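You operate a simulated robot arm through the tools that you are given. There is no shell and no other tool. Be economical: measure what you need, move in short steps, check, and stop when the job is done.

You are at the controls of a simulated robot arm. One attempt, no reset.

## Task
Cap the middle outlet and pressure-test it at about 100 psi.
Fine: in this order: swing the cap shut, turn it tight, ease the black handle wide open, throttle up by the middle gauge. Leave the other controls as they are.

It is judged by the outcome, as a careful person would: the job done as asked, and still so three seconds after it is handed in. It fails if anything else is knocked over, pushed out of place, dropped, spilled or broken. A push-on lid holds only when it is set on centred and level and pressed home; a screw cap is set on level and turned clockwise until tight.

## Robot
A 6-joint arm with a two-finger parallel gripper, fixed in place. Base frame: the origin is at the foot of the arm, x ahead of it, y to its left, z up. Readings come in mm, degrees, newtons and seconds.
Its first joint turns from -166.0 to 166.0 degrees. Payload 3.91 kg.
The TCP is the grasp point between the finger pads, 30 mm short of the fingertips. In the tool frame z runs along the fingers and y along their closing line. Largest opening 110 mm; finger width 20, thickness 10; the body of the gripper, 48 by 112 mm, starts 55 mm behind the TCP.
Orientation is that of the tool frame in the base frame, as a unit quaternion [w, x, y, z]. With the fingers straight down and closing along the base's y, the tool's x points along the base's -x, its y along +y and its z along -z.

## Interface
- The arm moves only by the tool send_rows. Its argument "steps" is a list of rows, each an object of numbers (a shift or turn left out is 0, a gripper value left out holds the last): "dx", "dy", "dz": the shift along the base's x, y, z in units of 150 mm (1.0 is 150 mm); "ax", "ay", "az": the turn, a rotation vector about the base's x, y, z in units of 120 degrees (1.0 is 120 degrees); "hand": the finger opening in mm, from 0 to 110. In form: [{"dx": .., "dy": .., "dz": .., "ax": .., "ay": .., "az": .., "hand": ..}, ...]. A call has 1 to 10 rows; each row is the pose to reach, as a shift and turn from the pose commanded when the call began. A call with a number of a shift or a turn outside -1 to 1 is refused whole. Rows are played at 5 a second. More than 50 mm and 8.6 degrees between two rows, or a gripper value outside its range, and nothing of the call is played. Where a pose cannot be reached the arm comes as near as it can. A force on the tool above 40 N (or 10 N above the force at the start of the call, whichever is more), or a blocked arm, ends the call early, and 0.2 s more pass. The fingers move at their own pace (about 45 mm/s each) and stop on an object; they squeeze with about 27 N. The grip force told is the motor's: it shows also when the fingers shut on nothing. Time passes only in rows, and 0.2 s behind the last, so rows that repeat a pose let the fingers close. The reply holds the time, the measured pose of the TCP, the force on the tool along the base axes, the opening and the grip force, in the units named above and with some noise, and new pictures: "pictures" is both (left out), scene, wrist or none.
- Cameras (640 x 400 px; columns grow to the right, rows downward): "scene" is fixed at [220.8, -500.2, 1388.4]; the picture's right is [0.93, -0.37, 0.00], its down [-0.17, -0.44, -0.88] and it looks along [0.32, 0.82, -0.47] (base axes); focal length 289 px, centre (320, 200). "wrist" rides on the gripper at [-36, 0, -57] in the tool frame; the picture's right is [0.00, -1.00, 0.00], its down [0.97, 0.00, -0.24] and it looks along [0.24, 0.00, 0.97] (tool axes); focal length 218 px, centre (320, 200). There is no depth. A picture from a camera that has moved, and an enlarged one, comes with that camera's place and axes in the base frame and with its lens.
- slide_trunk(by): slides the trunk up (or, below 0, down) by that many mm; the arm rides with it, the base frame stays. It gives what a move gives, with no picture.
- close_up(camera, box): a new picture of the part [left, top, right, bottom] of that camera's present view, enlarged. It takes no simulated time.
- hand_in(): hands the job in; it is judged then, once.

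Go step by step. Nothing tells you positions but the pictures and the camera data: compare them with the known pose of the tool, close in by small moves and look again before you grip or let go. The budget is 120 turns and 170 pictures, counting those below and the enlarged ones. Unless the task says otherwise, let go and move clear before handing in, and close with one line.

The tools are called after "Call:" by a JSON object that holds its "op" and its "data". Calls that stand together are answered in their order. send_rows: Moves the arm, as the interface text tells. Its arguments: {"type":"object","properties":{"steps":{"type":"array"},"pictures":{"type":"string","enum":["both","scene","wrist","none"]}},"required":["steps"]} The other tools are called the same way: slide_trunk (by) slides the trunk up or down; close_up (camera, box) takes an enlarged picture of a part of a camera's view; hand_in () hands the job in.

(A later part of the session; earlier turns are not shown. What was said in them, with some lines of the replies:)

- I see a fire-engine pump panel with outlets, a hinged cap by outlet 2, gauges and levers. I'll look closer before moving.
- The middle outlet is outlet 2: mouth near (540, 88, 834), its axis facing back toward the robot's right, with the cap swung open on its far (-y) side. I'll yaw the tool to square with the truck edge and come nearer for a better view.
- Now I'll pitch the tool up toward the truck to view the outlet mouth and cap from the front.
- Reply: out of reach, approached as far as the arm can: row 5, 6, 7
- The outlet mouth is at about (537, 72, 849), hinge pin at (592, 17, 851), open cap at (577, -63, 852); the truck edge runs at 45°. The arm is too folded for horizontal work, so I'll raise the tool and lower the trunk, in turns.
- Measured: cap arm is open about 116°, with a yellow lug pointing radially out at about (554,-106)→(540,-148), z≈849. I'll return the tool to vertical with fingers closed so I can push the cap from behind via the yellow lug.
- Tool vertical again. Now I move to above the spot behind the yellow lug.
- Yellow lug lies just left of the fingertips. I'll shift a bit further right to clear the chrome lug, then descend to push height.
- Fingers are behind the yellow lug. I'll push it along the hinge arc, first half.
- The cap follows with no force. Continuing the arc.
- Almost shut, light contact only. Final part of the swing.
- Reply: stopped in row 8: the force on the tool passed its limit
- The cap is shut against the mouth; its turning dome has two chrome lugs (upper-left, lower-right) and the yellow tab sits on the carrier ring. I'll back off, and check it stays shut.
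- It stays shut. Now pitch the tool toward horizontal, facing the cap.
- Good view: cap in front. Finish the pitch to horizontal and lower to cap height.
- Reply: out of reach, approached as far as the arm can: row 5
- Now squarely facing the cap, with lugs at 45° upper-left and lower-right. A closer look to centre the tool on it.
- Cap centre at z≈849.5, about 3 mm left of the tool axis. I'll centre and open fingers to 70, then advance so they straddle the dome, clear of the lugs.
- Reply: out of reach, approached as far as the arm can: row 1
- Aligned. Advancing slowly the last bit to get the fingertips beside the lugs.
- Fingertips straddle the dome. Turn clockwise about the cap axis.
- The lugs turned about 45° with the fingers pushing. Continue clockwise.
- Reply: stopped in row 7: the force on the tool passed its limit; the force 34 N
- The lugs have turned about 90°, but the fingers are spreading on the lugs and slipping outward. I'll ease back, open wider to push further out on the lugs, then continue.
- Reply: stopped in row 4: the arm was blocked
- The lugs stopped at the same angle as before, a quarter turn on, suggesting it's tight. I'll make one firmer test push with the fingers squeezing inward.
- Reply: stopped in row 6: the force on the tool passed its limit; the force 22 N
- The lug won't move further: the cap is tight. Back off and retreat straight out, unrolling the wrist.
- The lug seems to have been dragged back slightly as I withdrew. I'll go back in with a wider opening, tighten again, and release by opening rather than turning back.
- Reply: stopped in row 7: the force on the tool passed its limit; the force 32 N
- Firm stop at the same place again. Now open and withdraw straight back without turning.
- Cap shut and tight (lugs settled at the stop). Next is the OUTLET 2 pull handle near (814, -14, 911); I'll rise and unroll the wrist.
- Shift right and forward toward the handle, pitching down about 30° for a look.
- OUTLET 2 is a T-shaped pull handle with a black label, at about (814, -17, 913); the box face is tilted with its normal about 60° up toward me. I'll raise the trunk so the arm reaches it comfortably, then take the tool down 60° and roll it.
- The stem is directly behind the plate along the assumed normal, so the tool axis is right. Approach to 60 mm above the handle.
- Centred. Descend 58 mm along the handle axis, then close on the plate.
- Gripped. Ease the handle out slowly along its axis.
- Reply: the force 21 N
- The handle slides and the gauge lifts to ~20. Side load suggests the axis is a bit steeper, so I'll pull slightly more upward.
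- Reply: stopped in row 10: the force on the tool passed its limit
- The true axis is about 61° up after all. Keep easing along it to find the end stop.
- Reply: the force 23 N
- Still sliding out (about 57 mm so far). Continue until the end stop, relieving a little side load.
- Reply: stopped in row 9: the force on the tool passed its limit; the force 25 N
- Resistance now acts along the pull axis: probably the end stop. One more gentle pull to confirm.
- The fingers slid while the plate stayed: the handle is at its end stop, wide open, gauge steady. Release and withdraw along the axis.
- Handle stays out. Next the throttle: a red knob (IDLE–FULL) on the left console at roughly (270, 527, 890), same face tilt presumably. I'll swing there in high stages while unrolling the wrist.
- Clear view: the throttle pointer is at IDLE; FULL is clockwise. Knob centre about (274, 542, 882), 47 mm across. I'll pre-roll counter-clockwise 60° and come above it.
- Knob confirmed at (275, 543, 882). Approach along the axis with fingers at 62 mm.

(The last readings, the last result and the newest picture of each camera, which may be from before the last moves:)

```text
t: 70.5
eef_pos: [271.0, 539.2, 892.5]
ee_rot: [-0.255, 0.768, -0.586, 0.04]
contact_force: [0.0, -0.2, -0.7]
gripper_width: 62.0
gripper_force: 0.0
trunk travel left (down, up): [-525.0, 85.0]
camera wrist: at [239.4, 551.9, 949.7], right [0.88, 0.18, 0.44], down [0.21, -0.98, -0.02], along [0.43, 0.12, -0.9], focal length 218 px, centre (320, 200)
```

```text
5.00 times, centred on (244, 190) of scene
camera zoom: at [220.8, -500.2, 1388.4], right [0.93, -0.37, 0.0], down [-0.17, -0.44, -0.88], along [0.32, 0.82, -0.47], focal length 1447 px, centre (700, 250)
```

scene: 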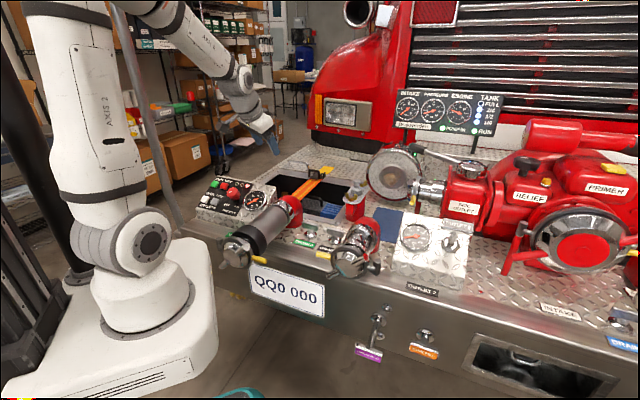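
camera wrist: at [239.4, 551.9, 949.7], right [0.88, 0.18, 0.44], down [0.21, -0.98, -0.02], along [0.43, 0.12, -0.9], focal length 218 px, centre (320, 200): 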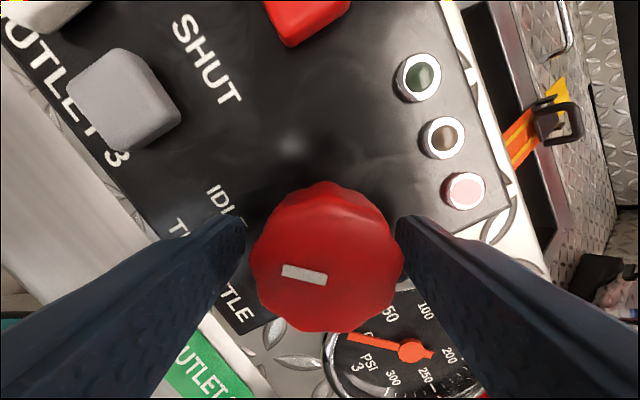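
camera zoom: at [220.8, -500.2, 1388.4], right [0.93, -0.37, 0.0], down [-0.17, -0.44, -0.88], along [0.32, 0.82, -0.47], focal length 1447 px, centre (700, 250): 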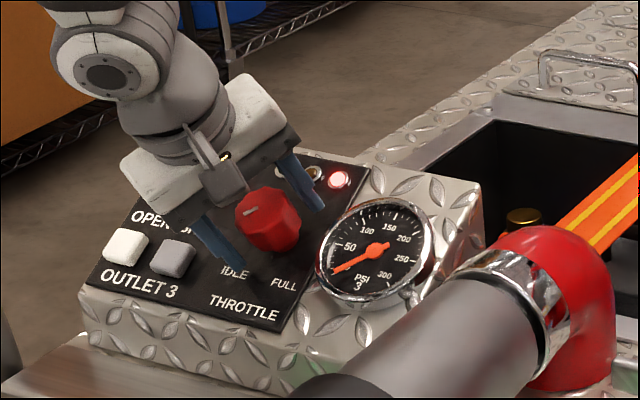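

Well placed; nudge 2.5 mm to centre, then close on the knob.

Call:
{"op": "send_rows", "data": {"steps": [{"dx": 0.015, "dy": 0.003, "dz": 0.007}, {"dx": 0.015, "dy": 0.003, "dz": 0.007, "hand": 35}, {"dx": 0.015, "dy": 0.003, "dz": 0.007, "hand": 35}, {"dx": 0.015, "dy": 0.003, "dz": 0.007, "hand": 35}], "pictures": "wrist"}}

Call:
{"op": "close_up", "data": {"camera": "scene", "box": [380, 205, 492, 275]}}

```text
t: 71.5
eef_pos: [273.0, 539.1, 893.5]
ee_rot: [-0.256, 0.768, -0.586, 0.04]
contact_force: [-5.0, -2.5, -5.2]
gripper_width: 43.1
gripper_force: 45.1
trunk travel left (down, up): [-525.0, 85.0]
camera wrist: at [240.7, 552.1, 950.9], right [0.88, 0.18, 0.44], down [0.22, -0.98, -0.02], along [0.43, 0.12, -0.9], focal length 218 px, centre (320, 200)
```

wrist: 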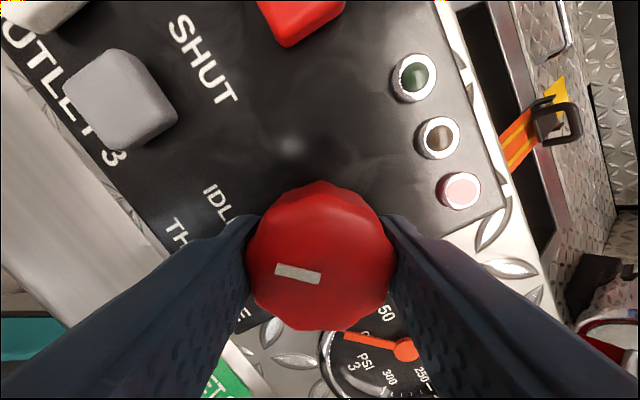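

```text
5.71 times, centred on (436, 240) of scene
camera zoom: at [220.8, -500.2, 1388.4], right [0.93, -0.37, 0.0], down [-0.17, -0.44, -0.88], along [0.32, 0.82, -0.47], focal length 1654 px, centre (-343, -29)
```

zoom: 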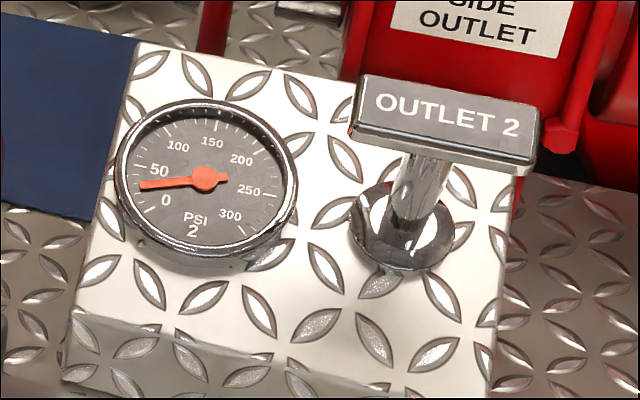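

Gripped. Turn clockwise 40° slowly and read the middle gauge.

Call:
{"op": "send_rows", "data": {"steps": [{"ax": 0.015, "ay": 0.015, "az": -0.036}, {"ax": 0.03, "ay": 0.03, "az": -0.072}, {"ax": 0.044, "ay": 0.044, "az": -0.108}, {"ax": 0.059, "ay": 0.059, "az": -0.144}, {"ax": 0.074, "ay": 0.074, "az": -0.18}, {"ax": 0.089, "ay": 0.089, "az": -0.217}, {"ax": 0.103, "ay": 0.103, "az": -0.253}, {"ax": 0.118, "ay": 0.118, "az": -0.289}, {"ax": 0.118, "ay": 0.118, "az": -0.289}], "pictures": "wrist"}}

Call:
{"op": "close_up", "data": {"camera": "scene", "box": [380, 205, 492, 275]}}

```text
t: 73.5
eef_pos: [271.9, 540.0, 892.9]
ee_rot: [0.252, -0.522, 0.813, 0.05]
contact_force: [-10.1, 0.1, -6.2]
gripper_width: 43.3
gripper_force: 44.2
trunk travel left (down, up): [-525.0, 85.0]
camera wrist: at [263.2, 549.0, 958.8], right [0.87, -0.45, 0.18], down [-0.41, -0.88, -0.24], along [0.27, 0.14, -0.95], focal length 218 px, centre (320, 200)
```

wrist: 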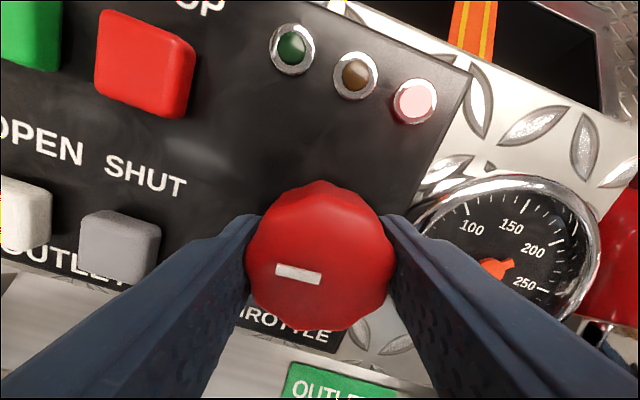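

```text
5.71 times, centred on (436, 240) of scene
camera zoom: at [220.8, -500.2, 1388.4], right [0.93, -0.37, 0.0], down [-0.17, -0.44, -0.88], along [0.32, 0.82, -0.47], focal length 1654 px, centre (-343, -29)
```

zoom: 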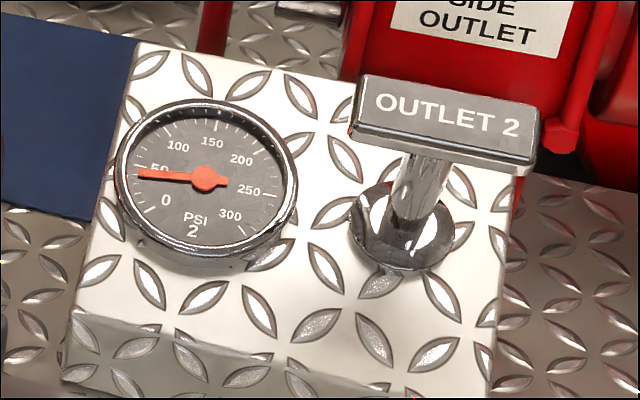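

Knob follows; gauge about 48 psi and rising. Another 40°.

Call:
{"op": "send_rows", "data": {"steps": [{"ax": 0.015, "ay": 0.015, "az": -0.036}, {"ax": 0.03, "ay": 0.03, "az": -0.072}, {"ax": 0.044, "ay": 0.044, "az": -0.108}, {"ax": 0.059, "ay": 0.059, "az": -0.144}, {"ax": 0.074, "ay": 0.074, "az": -0.18}, {"ax": 0.089, "ay": 0.089, "az": -0.217}, {"ax": 0.103, "ay": 0.103, "az": -0.253}, {"ax": 0.118, "ay": 0.118, "az": -0.289}, {"ax": 0.118, "ay": 0.118, "az": -0.289}, {"ax": 0.118, "ay": 0.118, "az": -0.289}], "pictures": "wrist"}}

Call:
{"op": "close_up", "data": {"camera": "scene", "box": [380, 205, 492, 275]}}

```text
t: 75.7
eef_pos: [271.4, 539.2, 892.2]
ee_rot: [0.216, -0.212, 0.944, 0.134]
contact_force: [-20.0, 8.5, -0.9]
gripper_width: 42.9
gripper_force: 45.1
trunk travel left (down, up): [-525.0, 85.0]
camera wrist: at [280.4, 532.3, 959.2], right [0.46, -0.87, -0.16], down [-0.88, -0.42, -0.24], along [0.14, 0.25, -0.96], focal length 218 px, centre (320, 200)
```

wrist: 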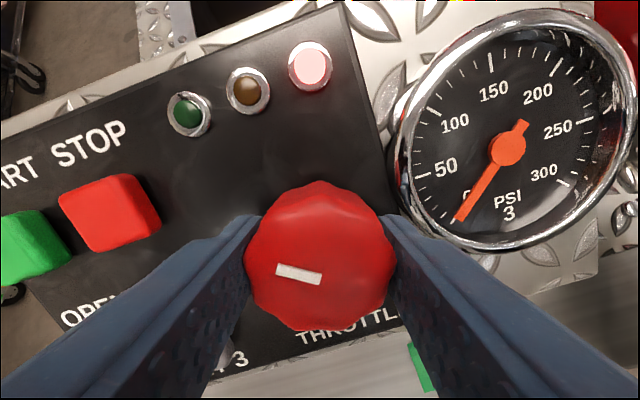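

```text
5.71 times, centred on (436, 240) of scene
camera zoom: at [220.8, -500.2, 1388.4], right [0.93, -0.37, 0.0], down [-0.17, -0.44, -0.88], along [0.32, 0.82, -0.47], focal length 1654 px, centre (-343, -29)
```

zoom: 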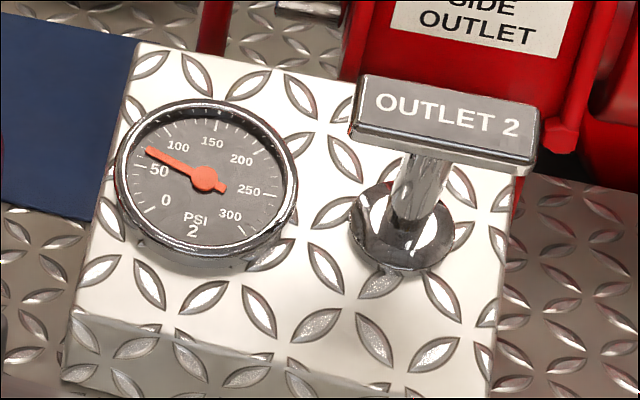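

Call:
{"op": "close_up", "data": {"camera": "scene", "box": [396, 217, 436, 257]}}

```text
10.00 times, centred on (416, 237) of scene
camera zoom: at [220.8, -500.2, 1388.4], right [0.93, -0.37, 0.0], down [-0.17, -0.44, -0.88], along [0.32, 0.82, -0.47], focal length 2894 px, centre (-640, -170)
```

zoom: 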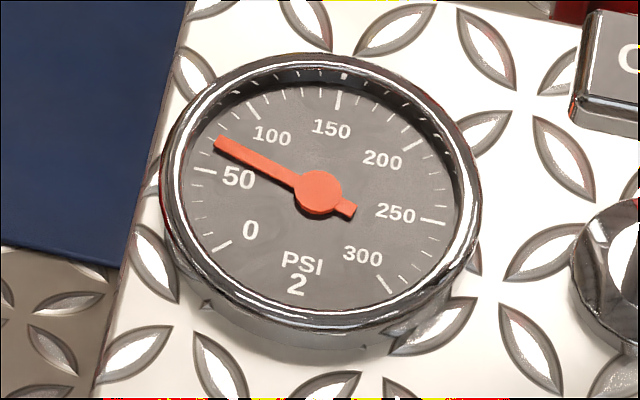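

About 69 psi now at 80° of turn. Another ~32°, relieving a little side load.

Call:
{"op": "send_rows", "data": {"steps": [{"dx": -0.004, "dy": 0.004, "ax": 0.015, "ay": 0.015, "az": -0.036}, {"dx": -0.005, "dy": 0.005, "ax": 0.03, "ay": 0.03, "az": -0.072}, {"dx": -0.005, "dy": 0.005, "ax": 0.044, "ay": 0.044, "az": -0.108}, {"dx": -0.005, "dy": 0.005, "ax": 0.059, "ay": 0.059, "az": -0.144}, {"dx": -0.005, "dy": 0.005, "ax": 0.074, "ay": 0.074, "az": -0.18}, {"dx": -0.005, "dy": 0.005, "ax": 0.094, "ay": 0.094, "az": -0.231}, {"dx": -0.005, "dy": 0.005, "ax": 0.094, "ay": 0.094, "az": -0.231}, {"dx": -0.005, "dy": 0.005, "ax": 0.094, "ay": 0.094, "az": -0.231}, {"dx": -0.005, "dy": 0.005, "ax": 0.094, "ay": 0.094, "az": -0.231}], "pictures": "none"}}

Call:
{"op": "close_up", "data": {"camera": "scene", "box": [396, 217, 436, 257]}}

```text
t: 77.7
eef_pos: [270.6, 540.5, 892.9]
ee_rot: [0.169, 0.054, 0.966, 0.189]
contact_force: [-14.8, 9.8, 5.8]
gripper_width: 43.0
gripper_force: 45.6
trunk travel left (down, up): [-525.0, 85.0]
```

```text
10.00 times, centred on (416, 237) of scene
camera zoom: at [220.8, -500.2, 1388.4], right [0.93, -0.37, 0.0], down [-0.17, -0.44, -0.88], along [0.32, 0.82, -0.47], focal length 2894 px, centre (-640, -170)
```

zoom: 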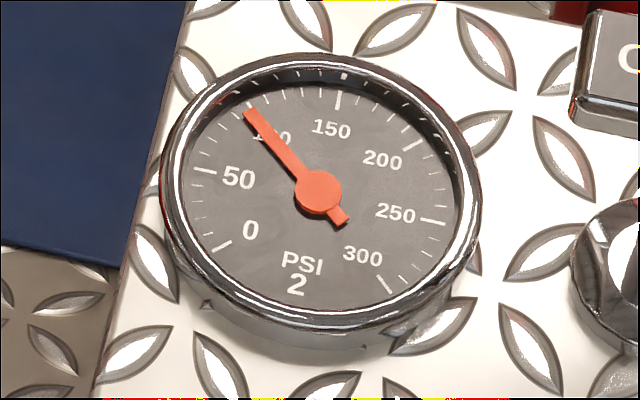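

The needle is right at 100. Hold a second, then open the fingers and check it stays.

Call:
{"op": "send_rows", "data": {"steps": [{"dx": 0}, {"dx": 0}, {"dx": 0}, {"hand": 50}, {"hand": 60}, {"hand": 60}, {"hand": 60}], "pictures": "wrist"}}

Call:
{"op": "close_up", "data": {"camera": "scene", "box": [396, 217, 436, 257]}}

```text
t: 79.3
eef_pos: [272.4, 540.4, 892.7]
ee_rot: [0.169, 0.055, 0.966, 0.189]
contact_force: [-0.6, -1.1, 0.8]
gripper_width: 60.1
gripper_force: 0.0
trunk travel left (down, up): [-525.0, 85.0]
camera wrist: at [286.6, 513.3, 953.0], right [-0.04, -0.92, -0.38], down [-0.99, 0.08, -0.09], along [0.11, 0.38, -0.92], focal length 218 px, centre (320, 200)
```

wrist: 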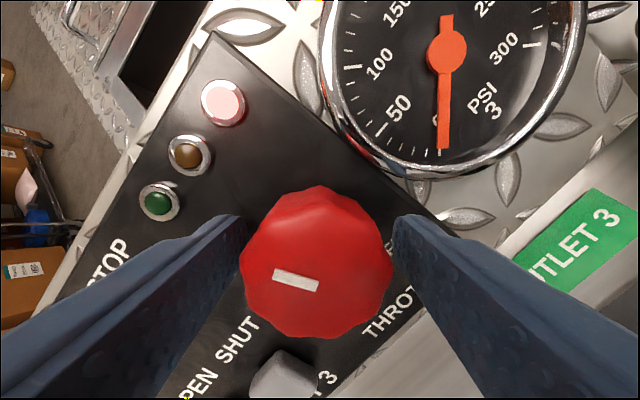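

```text
10.00 times, centred on (416, 237) of scene
camera zoom: at [220.8, -500.2, 1388.4], right [0.93, -0.37, 0.0], down [-0.17, -0.44, -0.88], along [0.32, 0.82, -0.47], focal length 2894 px, centre (-640, -170)
```

zoom: 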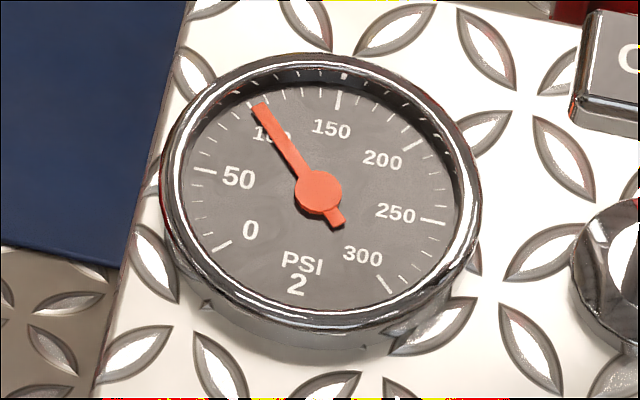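

It crept to about 105; I'll wait a second to see whether it's still moving.

Call:
{"op": "send_rows", "data": {"steps": [{"dx": 0}, {"dx": 0}, {"dx": 0}, {"dx": 0}, {"dx": 0}, {"dx": 0}, {"dx": 0}], "pictures": "none"}}

Call:
{"op": "close_up", "data": {"camera": "scene", "box": [396, 217, 436, 257]}}

Call:
{"op": "close_up", "data": {"camera": "scene", "box": [390, 80, 502, 150]}}

```text
t: 80.9
eef_pos: [271.1, 540.3, 892.5]
ee_rot: [0.168, 0.054, 0.966, 0.19]
contact_force: [0.1, -0.2, 0.3]
gripper_width: 60.0
gripper_force: 0.0
trunk travel left (down, up): [-525.0, 85.0]
```

```text
10.00 times, centred on (416, 237) of scene
camera zoom: at [220.8, -500.2, 1388.4], right [0.93, -0.37, 0.0], down [-0.17, -0.44, -0.88], along [0.32, 0.82, -0.47], focal length 2894 px, centre (-640, -170)
```

zoom: 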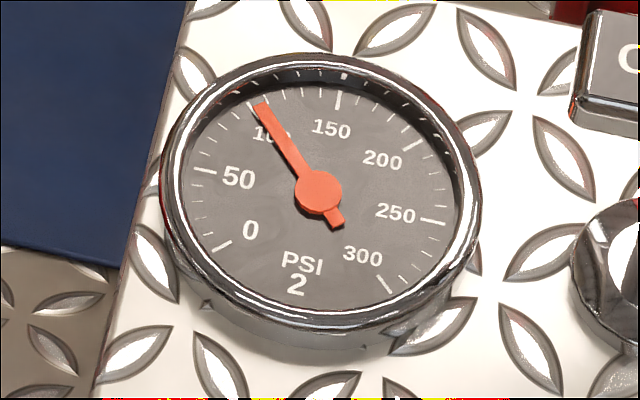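

```text
5.71 times, centred on (446, 115) of scene
camera zoom: at [220.8, -500.2, 1388.4], right [0.93, -0.37, 0.0], down [-0.17, -0.44, -0.88], along [0.32, 0.82, -0.47], focal length 1654 px, centre (-400, 686)
```

zoom: 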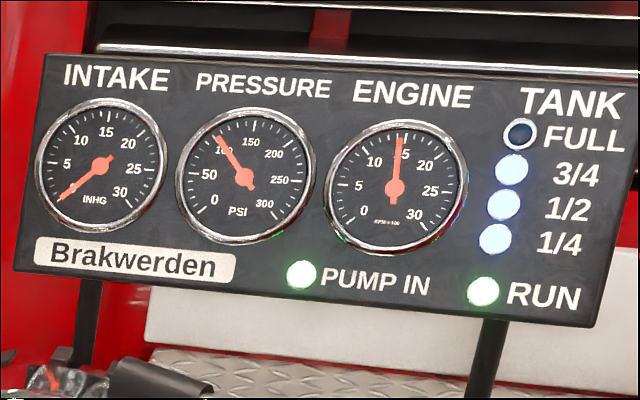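

Settled at about 103 psi, agreeing with the panel's pressure gauge. Withdraw along the axis and do a final check.

Call:
{"op": "send_rows", "data": {"steps": [{"dx": -0.05, "dy": -0.05, "dz": 0.12}, {"dx": -0.12, "dy": -0.12, "dz": 0.29}, {"dx": -0.2, "dy": -0.2, "dz": 0.5}, {"dx": -0.28, "dy": -0.28, "dz": 0.75}, {"dx": -0.28, "dy": -0.28, "dz": 1.0}, {"dx": -0.28, "dy": -0.28, "dz": 1.0}, {"dx": -0.28, "dy": -0.28, "dz": 1.0}]}}

Call:
{"op": "close_up", "data": {"camera": "scene", "box": [396, 217, 436, 257]}}

Call:
{"op": "close_up", "data": {"camera": "scene", "box": [300, 200, 460, 300]}}

Call:
{"op": "close_up", "data": {"camera": "scene", "box": [180, 160, 308, 240]}}

```text
t: 82.5
eef_pos: [230.2, 497.6, 1041.9]
ee_rot: [0.168, 0.055, 0.966, 0.189]
contact_force: [-0.1, -0.3, 0.6]
gripper_width: 59.9
gripper_force: 0.0
trunk travel left (down, up): [-525.0, 85.0]
camera wrist: at [245.1, 471.2, 1102.5], right [-0.04, -0.92, -0.38], down [-0.99, 0.08, -0.09], along [0.11, 0.38, -0.92], focal length 218 px, centre (320, 200)
```

scene: 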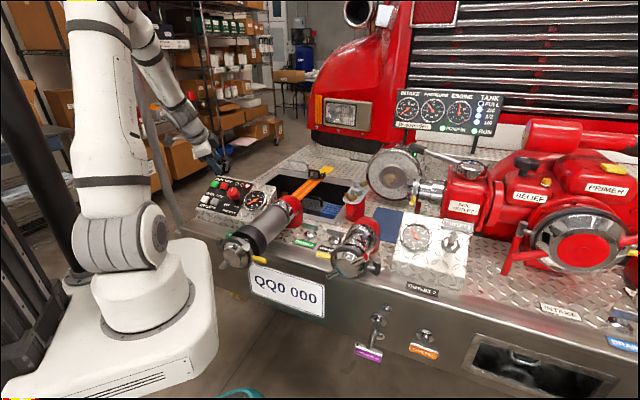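
wrist: 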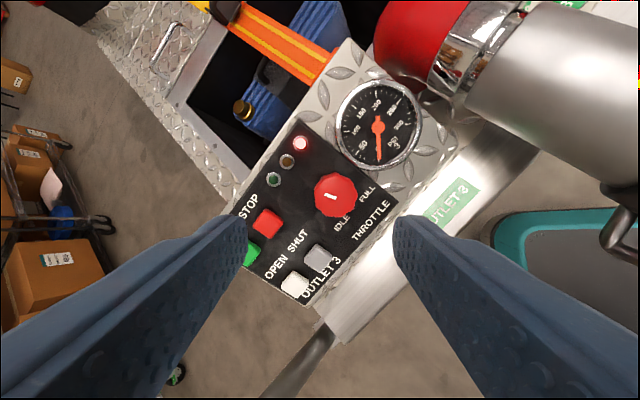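

```text
10.00 times, centred on (416, 237) of scene
camera zoom: at [220.8, -500.2, 1388.4], right [0.93, -0.37, 0.0], down [-0.17, -0.44, -0.88], along [0.32, 0.82, -0.47], focal length 2894 px, centre (-640, -170)
```

zoom: 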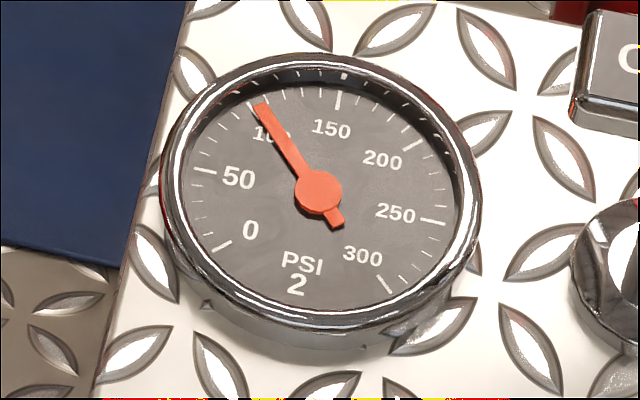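

```text
4.00 times, centred on (380, 250) of scene
camera zoom: at [220.8, -500.2, 1388.4], right [0.93, -0.37, 0.0], down [-0.17, -0.44, -0.88], along [0.32, 0.82, -0.47], focal length 1157 px, centre (80, 0)
```

zoom: 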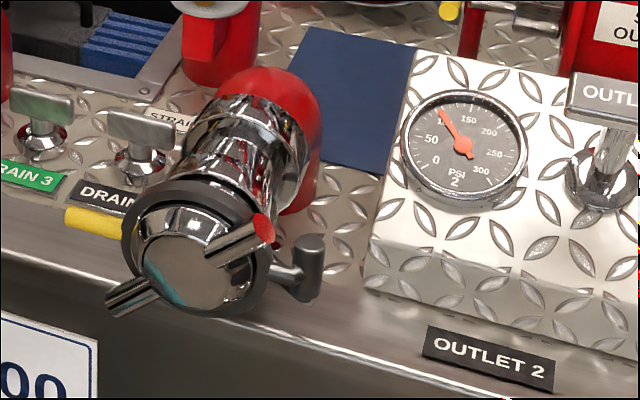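

```text
5.00 times, centred on (244, 200) of scene
camera zoom: at [220.8, -500.2, 1388.4], right [0.93, -0.37, 0.0], down [-0.17, -0.44, -0.88], along [0.32, 0.82, -0.47], focal length 1447 px, centre (700, 200)
```

zoom: 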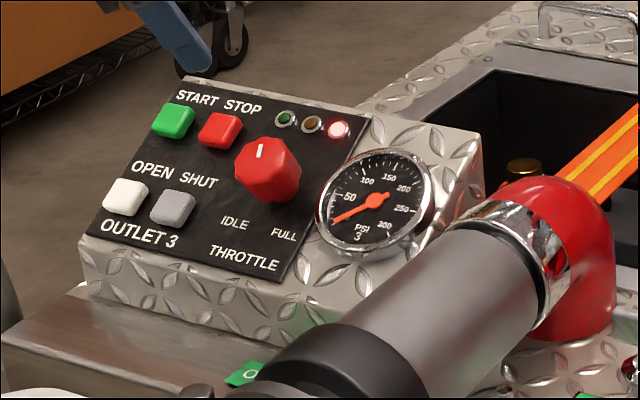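

The cap is shut and tight with no leak showing. The OUTLET 2 handle is fully out, the middle gauge holds steady at about 103 psi, and the arm is clear, so I'm handing in.

Call:
{"op": "hand_in", "data": {}}

```text
The job is handed in.
```

The middle outlet (outlet 2) is capped and turned tight, its black handle is pulled wide open, and the throttle is set so its gauge holds at about 103 psi; I touched no other controls.
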